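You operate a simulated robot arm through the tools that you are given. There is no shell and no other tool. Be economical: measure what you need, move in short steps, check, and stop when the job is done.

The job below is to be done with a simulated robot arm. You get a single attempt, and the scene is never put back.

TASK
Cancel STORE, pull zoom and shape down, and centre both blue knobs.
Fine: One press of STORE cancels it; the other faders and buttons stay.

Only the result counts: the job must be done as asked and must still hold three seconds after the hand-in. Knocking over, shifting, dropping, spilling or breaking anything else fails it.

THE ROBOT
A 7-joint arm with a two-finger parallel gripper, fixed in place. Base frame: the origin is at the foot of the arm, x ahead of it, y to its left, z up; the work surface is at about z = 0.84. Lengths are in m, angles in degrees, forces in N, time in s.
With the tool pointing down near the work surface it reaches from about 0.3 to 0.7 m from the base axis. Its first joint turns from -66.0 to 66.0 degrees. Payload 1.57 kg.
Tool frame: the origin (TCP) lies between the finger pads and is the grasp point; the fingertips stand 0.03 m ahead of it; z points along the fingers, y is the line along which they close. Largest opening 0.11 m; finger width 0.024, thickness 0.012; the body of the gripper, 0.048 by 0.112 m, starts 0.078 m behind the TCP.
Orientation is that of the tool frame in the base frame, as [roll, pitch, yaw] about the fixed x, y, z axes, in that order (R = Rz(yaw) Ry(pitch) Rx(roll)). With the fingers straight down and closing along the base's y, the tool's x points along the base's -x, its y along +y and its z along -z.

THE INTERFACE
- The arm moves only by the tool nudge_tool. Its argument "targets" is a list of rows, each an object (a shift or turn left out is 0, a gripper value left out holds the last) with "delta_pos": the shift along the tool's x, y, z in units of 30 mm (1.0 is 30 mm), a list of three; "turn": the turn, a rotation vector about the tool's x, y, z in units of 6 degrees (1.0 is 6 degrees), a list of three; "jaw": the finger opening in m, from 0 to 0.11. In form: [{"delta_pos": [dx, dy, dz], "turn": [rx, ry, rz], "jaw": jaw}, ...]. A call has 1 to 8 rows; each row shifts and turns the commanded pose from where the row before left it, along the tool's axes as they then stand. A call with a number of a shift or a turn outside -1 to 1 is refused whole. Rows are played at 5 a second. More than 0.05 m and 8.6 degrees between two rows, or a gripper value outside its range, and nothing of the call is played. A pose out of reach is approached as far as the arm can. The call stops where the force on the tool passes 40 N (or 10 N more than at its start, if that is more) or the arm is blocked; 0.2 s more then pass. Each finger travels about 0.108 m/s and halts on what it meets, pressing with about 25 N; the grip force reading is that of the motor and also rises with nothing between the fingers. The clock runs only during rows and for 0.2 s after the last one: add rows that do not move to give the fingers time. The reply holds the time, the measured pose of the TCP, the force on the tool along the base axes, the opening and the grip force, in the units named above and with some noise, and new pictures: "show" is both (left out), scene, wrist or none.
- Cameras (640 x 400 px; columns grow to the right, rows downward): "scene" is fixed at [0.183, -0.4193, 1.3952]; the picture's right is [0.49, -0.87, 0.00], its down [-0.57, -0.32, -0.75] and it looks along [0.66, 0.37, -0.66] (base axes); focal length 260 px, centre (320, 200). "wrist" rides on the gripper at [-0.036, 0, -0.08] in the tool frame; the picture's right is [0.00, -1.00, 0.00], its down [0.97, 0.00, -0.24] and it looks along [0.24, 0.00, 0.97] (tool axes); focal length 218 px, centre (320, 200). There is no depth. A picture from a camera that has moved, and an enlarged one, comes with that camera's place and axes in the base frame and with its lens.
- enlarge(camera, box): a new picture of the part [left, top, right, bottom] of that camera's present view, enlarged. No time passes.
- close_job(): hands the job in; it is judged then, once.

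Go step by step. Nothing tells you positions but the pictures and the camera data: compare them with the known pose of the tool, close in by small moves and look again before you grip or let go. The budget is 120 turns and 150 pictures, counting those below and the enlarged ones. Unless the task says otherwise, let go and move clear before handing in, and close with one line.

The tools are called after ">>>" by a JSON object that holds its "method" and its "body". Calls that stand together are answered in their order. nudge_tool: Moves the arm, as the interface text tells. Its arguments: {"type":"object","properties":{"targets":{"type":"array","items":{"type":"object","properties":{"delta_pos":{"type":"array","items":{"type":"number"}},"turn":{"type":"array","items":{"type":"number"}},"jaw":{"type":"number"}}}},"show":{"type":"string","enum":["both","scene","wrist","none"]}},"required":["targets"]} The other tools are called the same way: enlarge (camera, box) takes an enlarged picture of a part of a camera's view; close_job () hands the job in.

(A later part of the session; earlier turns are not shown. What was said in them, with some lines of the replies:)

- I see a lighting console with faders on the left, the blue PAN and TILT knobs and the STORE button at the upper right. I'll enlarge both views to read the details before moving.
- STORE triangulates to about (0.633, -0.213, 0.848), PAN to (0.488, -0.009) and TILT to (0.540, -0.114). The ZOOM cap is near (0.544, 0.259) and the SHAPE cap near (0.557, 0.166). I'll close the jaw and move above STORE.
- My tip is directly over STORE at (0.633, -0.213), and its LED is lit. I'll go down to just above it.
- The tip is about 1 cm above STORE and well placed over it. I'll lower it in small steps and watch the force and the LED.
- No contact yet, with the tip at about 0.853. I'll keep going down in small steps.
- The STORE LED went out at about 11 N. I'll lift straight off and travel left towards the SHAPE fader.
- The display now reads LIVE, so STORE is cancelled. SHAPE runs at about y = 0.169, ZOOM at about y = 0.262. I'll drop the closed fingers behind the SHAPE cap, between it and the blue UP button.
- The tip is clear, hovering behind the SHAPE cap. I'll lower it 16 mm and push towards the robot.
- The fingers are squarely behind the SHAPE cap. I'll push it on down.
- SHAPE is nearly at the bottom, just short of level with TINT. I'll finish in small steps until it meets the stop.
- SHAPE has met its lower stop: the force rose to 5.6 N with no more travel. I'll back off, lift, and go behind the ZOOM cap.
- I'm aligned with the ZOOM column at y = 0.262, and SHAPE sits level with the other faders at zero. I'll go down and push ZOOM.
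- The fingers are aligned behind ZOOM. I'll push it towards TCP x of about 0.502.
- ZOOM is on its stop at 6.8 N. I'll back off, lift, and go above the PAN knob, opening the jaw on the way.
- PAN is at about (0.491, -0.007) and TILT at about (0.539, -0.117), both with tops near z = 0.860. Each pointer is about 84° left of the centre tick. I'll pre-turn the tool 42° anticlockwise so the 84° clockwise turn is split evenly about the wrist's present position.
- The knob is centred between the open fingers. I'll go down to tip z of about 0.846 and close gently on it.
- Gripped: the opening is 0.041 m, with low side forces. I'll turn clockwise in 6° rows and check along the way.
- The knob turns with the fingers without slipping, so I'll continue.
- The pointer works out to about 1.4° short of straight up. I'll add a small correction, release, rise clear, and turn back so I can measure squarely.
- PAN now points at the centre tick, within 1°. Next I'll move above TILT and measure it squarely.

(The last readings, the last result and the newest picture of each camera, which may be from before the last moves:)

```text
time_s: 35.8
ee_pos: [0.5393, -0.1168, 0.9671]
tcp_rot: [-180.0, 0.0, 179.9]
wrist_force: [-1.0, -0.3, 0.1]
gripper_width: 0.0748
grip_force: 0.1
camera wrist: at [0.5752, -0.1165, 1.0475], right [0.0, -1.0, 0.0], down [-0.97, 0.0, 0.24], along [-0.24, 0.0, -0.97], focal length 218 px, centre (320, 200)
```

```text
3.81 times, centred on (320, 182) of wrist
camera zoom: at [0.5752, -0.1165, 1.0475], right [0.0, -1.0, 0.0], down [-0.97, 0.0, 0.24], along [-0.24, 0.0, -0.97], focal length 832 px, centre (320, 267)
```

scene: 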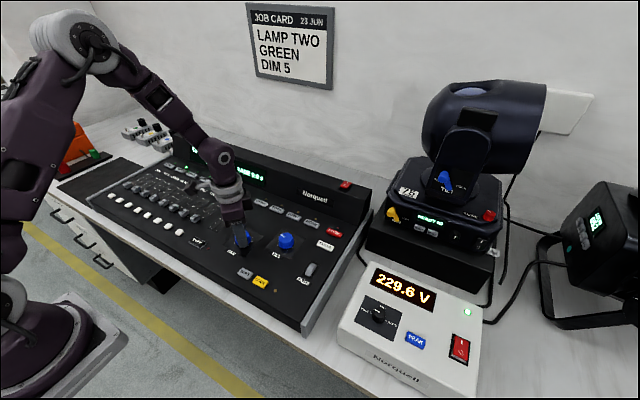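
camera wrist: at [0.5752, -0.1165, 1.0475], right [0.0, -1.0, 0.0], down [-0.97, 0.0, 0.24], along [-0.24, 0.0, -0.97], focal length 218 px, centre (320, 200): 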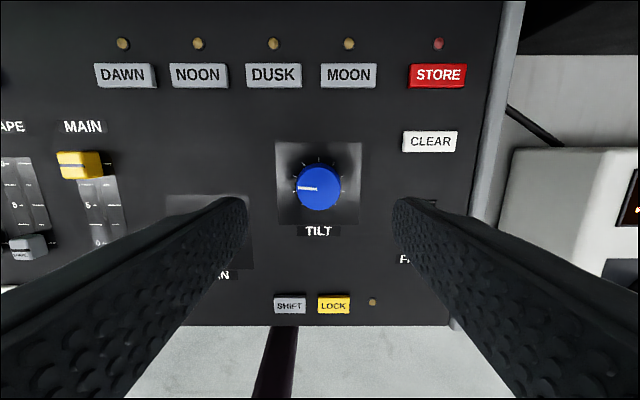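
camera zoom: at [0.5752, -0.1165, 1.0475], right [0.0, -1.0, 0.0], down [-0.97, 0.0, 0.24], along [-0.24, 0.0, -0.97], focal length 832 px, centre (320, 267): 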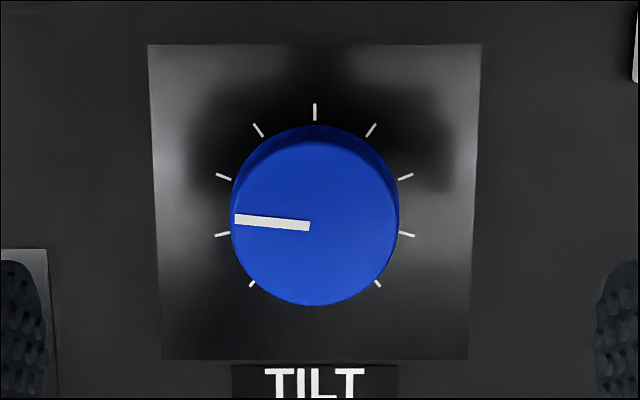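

TILT also sits about 84° left of centre. I'll shift 1.5 mm left to centre on it and repeat the same procedure.

>>> {"method": "nudge_tool", "body": {"targets": [{"delta_pos": [0.02, 0.05, 0], "turn": [0, 0, -1]}, {"turn": [0, 0, -1]}, {"turn": [0, 0, -1]}, {"turn": [0, 0, -1]}, {"turn": [0, 0, -1]}, {"turn": [0, 0, -1]}, {"turn": [0, 0, -1]}, {"delta_pos": [0, 0, 1]}], "show": "none"}}

>>> {"method": "nudge_tool", "body": {"targets": [{"delta_pos": [0, 0, 0.8]}, {}], "show": "both"}}

```text
time_s: 37.6
ee_pos: [0.5379, -0.1154, 0.9358]
tcp_rot: [-180.0, -0.1, -137.9]
wrist_force: [-0.6, 0.2, -0.4]
gripper_width: 0.075
grip_force: 0.1
```

```text
time_s: 38.2
ee_pos: [0.5382, -0.1145, 0.9129]
tcp_rot: [-180.0, 0.1, -138.0]
wrist_force: [-0.4, -0.1, -0.3]
gripper_width: 0.075
grip_force: 0.0
camera wrist: at [0.5644, -0.0905, 0.9938], right [0.67, -0.74, 0.0], down [-0.72, -0.65, 0.24], along [-0.18, -0.16, -0.97], focal length 218 px, centre (320, 200)
```

scene: 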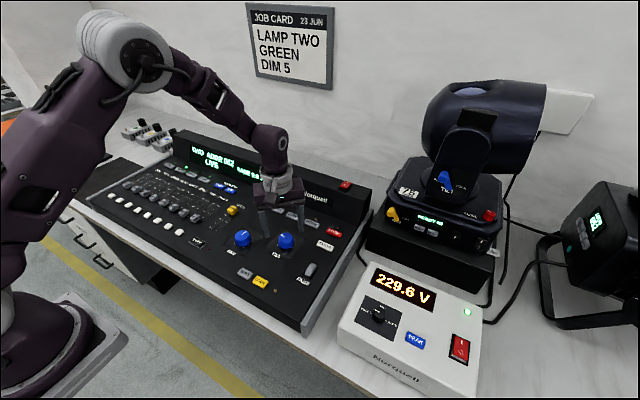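
wrist: 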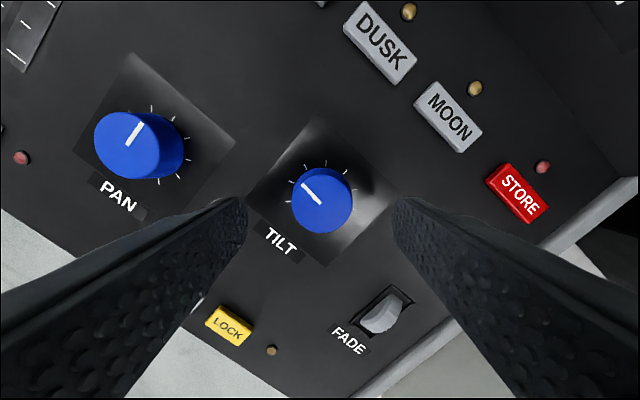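

TILT is centred between the fingers. I'll go down, grip, and start turning.

>>> {"method": "nudge_tool", "body": {"targets": [{"delta_pos": [0, 0, 0.7]}, {"delta_pos": [0, 0, 0.53]}, {}, {"jaw": 0.045}, {"jaw": 0.034}, {}, {}], "show": "wrist"}}

>>> {"method": "nudge_tool", "body": {"targets": [{"turn": [0, 0, 1]}, {"turn": [0, 0, 1]}, {"turn": [0, 0, 1]}, {"turn": [0, 0, 1]}], "show": "wrist"}}

```text
time_s: 39.8
ee_pos: [0.5402, -0.1161, 0.8755]
tcp_rot: [-179.9, 0.0, -137.9]
wrist_force: [10.2, -9.4, -8.0]
gripper_width: 0.0405
grip_force: 44.4
camera wrist: at [0.5653, -0.0912, 0.9568], right [0.67, -0.74, 0.0], down [-0.72, -0.65, 0.24], along [-0.18, -0.16, -0.97], focal length 218 px, centre (320, 200)
```

wrist: 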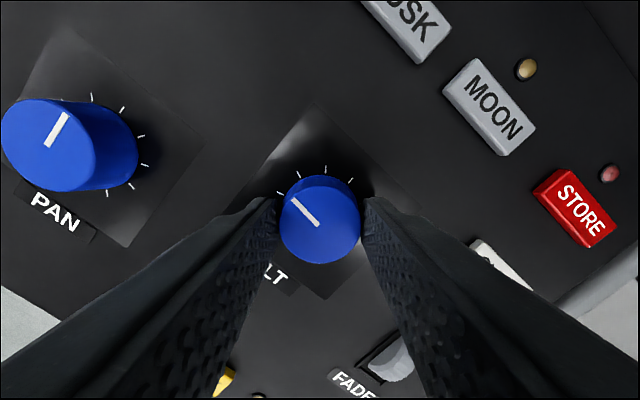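

```text
time_s: 40.8
ee_pos: [0.5398, -0.1155, 0.8757]
tcp_rot: [180.0, 0.1, -162.1]
wrist_force: [17.6, -12.7, -9.1]
gripper_width: 0.041
grip_force: 45.0
camera wrist: at [0.5728, -0.1041, 0.9569], right [0.31, -0.95, 0.0], down [-0.92, -0.3, 0.24], along [-0.23, -0.07, -0.97], focal length 218 px, centre (320, 200)
```

wrist: 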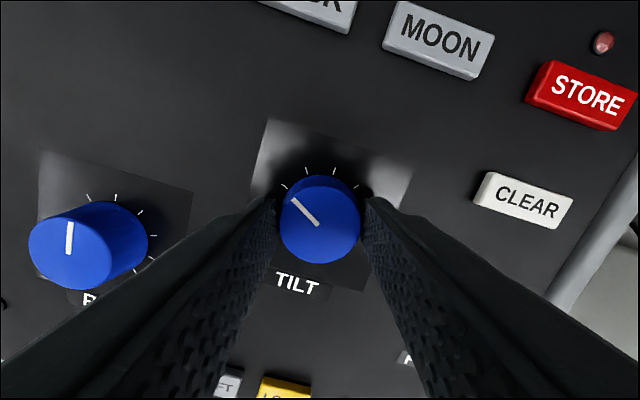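

The knob follows, but a side force of about 17 N shows I'm roughly 1 mm off. I'll relieve that and continue turning.

>>> {"method": "nudge_tool", "body": {"targets": [{"delta_pos": [-0.025, -0.033, 0]}, {"turn": [0, 0, 1]}, {"turn": [0, 0, 1]}, {"turn": [0, 0, 1]}, {"turn": [0, 0, 1]}, {"turn": [0, 0, 1]}], "show": "none"}}

>>> {"method": "nudge_tool", "body": {"targets": [{"turn": [0, 0, 1]}, {"turn": [0, 0, 1]}, {"turn": [0, 0, 1]}, {"turn": [0, 0, 1]}, {"turn": [0, 0, 1]}, {}], "show": "wrist"}}

>>> {"method": "enlarge", "body": {"camera": "wrist", "box": [250, 140, 390, 290]}}

```text
time_s: 42.2
ee_pos: [0.5398, -0.1161, 0.8758]
tcp_rot: [-179.9, -0.1, 168.0]
wrist_force: [2.5, 0.1, 18.4]
gripper_width: 0.0405
grip_force: 44.5
```

```text
time_s: 43.6
ee_pos: [0.5404, -0.1155, 0.8751]
tcp_rot: [179.9, 0.0, 137.9]
wrist_force: [-1.3, 4.8, 8.8]
gripper_width: 0.0408
grip_force: 45.3
camera wrist: at [0.5655, -0.1392, 0.9569], right [-0.67, -0.74, 0.0], down [-0.72, 0.65, 0.24], along [-0.18, 0.16, -0.97], focal length 218 px, centre (320, 200)
```

wrist: 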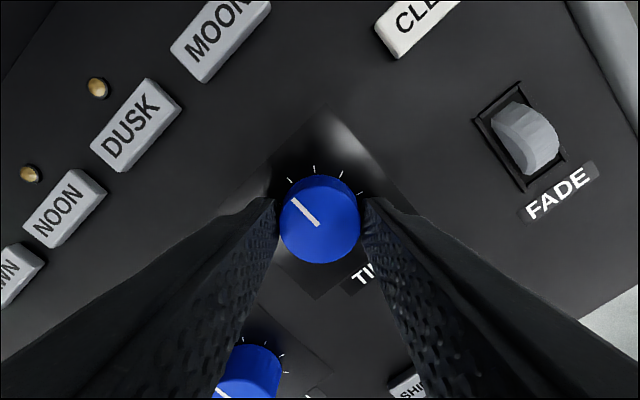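

```text
2.67 times, centred on (320, 215) of wrist
camera zoom: at [0.5655, -0.1392, 0.9569], right [-0.67, -0.74, 0.0], down [-0.72, 0.65, 0.24], along [-0.18, 0.16, -0.97], focal length 582 px, centre (320, 160)
```

zoom: 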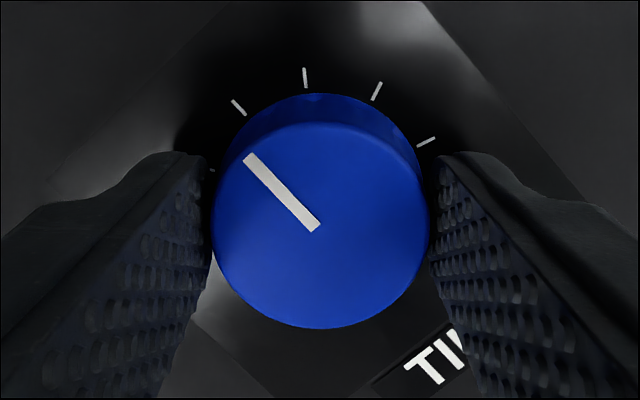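

TILT's pointer matches the centre direction within about a degree. I'll release, rise, turn square and check.

>>> {"method": "nudge_tool", "body": {"targets": [{"jaw": 0.075}, {}, {}, {"delta_pos": [0, 0, -1]}, {"delta_pos": [0, 0, -1]}, {"delta_pos": [0, 0, -1]}], "show": "none"}}

>>> {"method": "nudge_tool", "body": {"targets": [{"turn": [0, 0, -1]}, {"turn": [0, 0, -1]}, {"turn": [0, 0, -1]}, {"turn": [0, 0, -1]}, {"turn": [0, 0, -1]}, {"turn": [0, 0, -1]}, {"turn": [0, 0, -1]}], "show": "wrist"}}

>>> {"method": "enlarge", "body": {"camera": "wrist", "box": [270, 130, 370, 235]}}

```text
time_s: 45.0
ee_pos: [0.5402, -0.1155, 0.9664]
tcp_rot: [-180.0, 0.1, 138.0]
wrist_force: [-1.0, 0.5, -0.5]
gripper_width: 0.0751
grip_force: 0.1
```

```text
time_s: 46.6
ee_pos: [0.5396, -0.1159, 0.9662]
tcp_rot: [-180.0, 0.0, -179.9]
wrist_force: [-0.1, 0.6, -0.2]
gripper_width: 0.0753
grip_force: 0.0
camera wrist: at [0.5748, -0.1156, 1.0471], right [0.0, -1.0, 0.0], down [-0.97, 0.0, 0.24], along [-0.24, 0.0, -0.97], focal length 218 px, centre (320, 200)
```

wrist: 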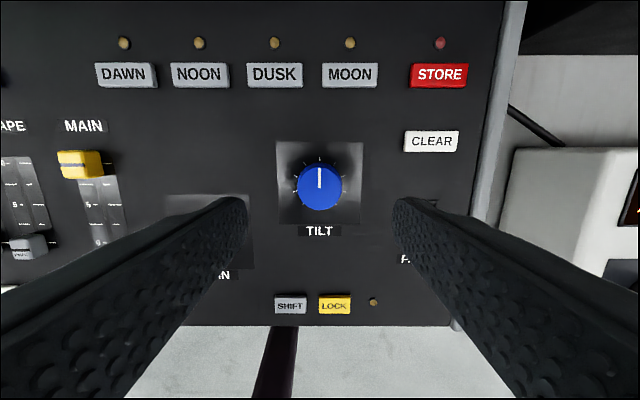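

```text
3.81 times, centred on (320, 182) of wrist
camera zoom: at [0.5748, -0.1156, 1.0471], right [0.0, -1.0, 0.0], down [-0.97, 0.0, 0.24], along [-0.24, 0.0, -0.97], focal length 832 px, centre (320, 267)
```

zoom: 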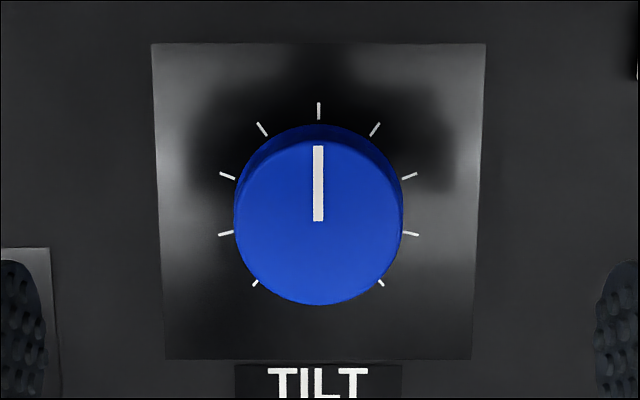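

TILT is centred. I'll rise back clear of the console and make a last check of the whole panel.

>>> {"method": "nudge_tool", "body": {"targets": [{"delta_pos": [0, 0, -1]}, {"delta_pos": [0, 0, -1]}, {"delta_pos": [0.9, 0.5, -1]}, {"delta_pos": [0.9, 0.5, -1]}, {"delta_pos": [0.9, 0.5, -1]}, {"delta_pos": [0.9, 0.5, -1]}, {"delta_pos": [0.9, 0.5, -1]}], "show": "both"}}

>>> {"method": "enlarge", "body": {"camera": "scene", "box": [80, 140, 380, 330]}}

```text
time_s: 48.2
ee_pos: [0.4043, -0.0423, 1.1771]
tcp_rot: [180.0, 0.1, 179.9]
wrist_force: [-0.5, 1.0, 0.9]
gripper_width: 0.0749
grip_force: 0.1
camera wrist: at [0.4393, -0.0411, 1.2581], right [0.0, -1.0, 0.0], down [-0.97, 0.0, 0.24], along [-0.24, 0.0, -0.97], focal length 218 px, centre (320, 200)
```

scene: 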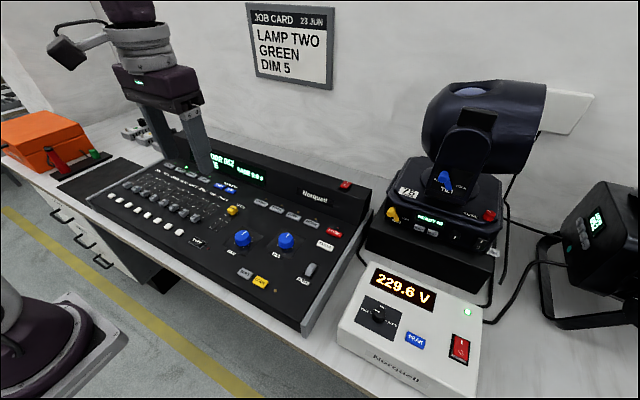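
wrist: 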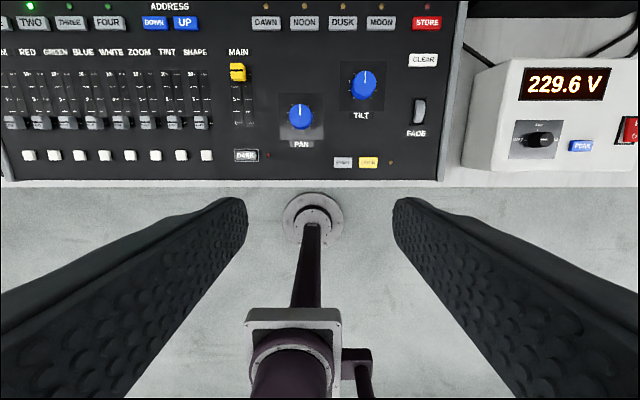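

```text
2.11 times, centred on (230, 235) of scene
camera zoom: at [0.183, -0.4193, 1.3952], right [0.49, -0.87, 0.0], down [-0.57, -0.32, -0.75], along [0.66, 0.37, -0.66], focal length 548 px, centre (510, 126)
```

zoom: 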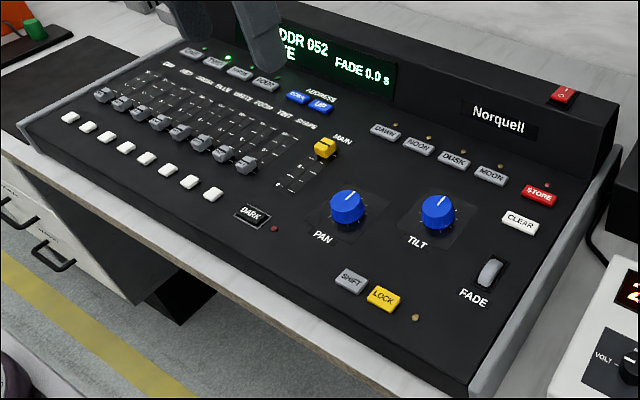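

The panel shows STORE off, ZOOM and SHAPE at the bottom, both knobs centred and everything else unchanged. I'm handing in.

>>> {"method": "close_job", "body": {}}

```text
The job is handed in.
```

The job is handed in: one press cancelled STORE, ZOOM and SHAPE are down on their stops, PAN and TILT are centred to within about 1°, and the other faders and buttons look unchanged.
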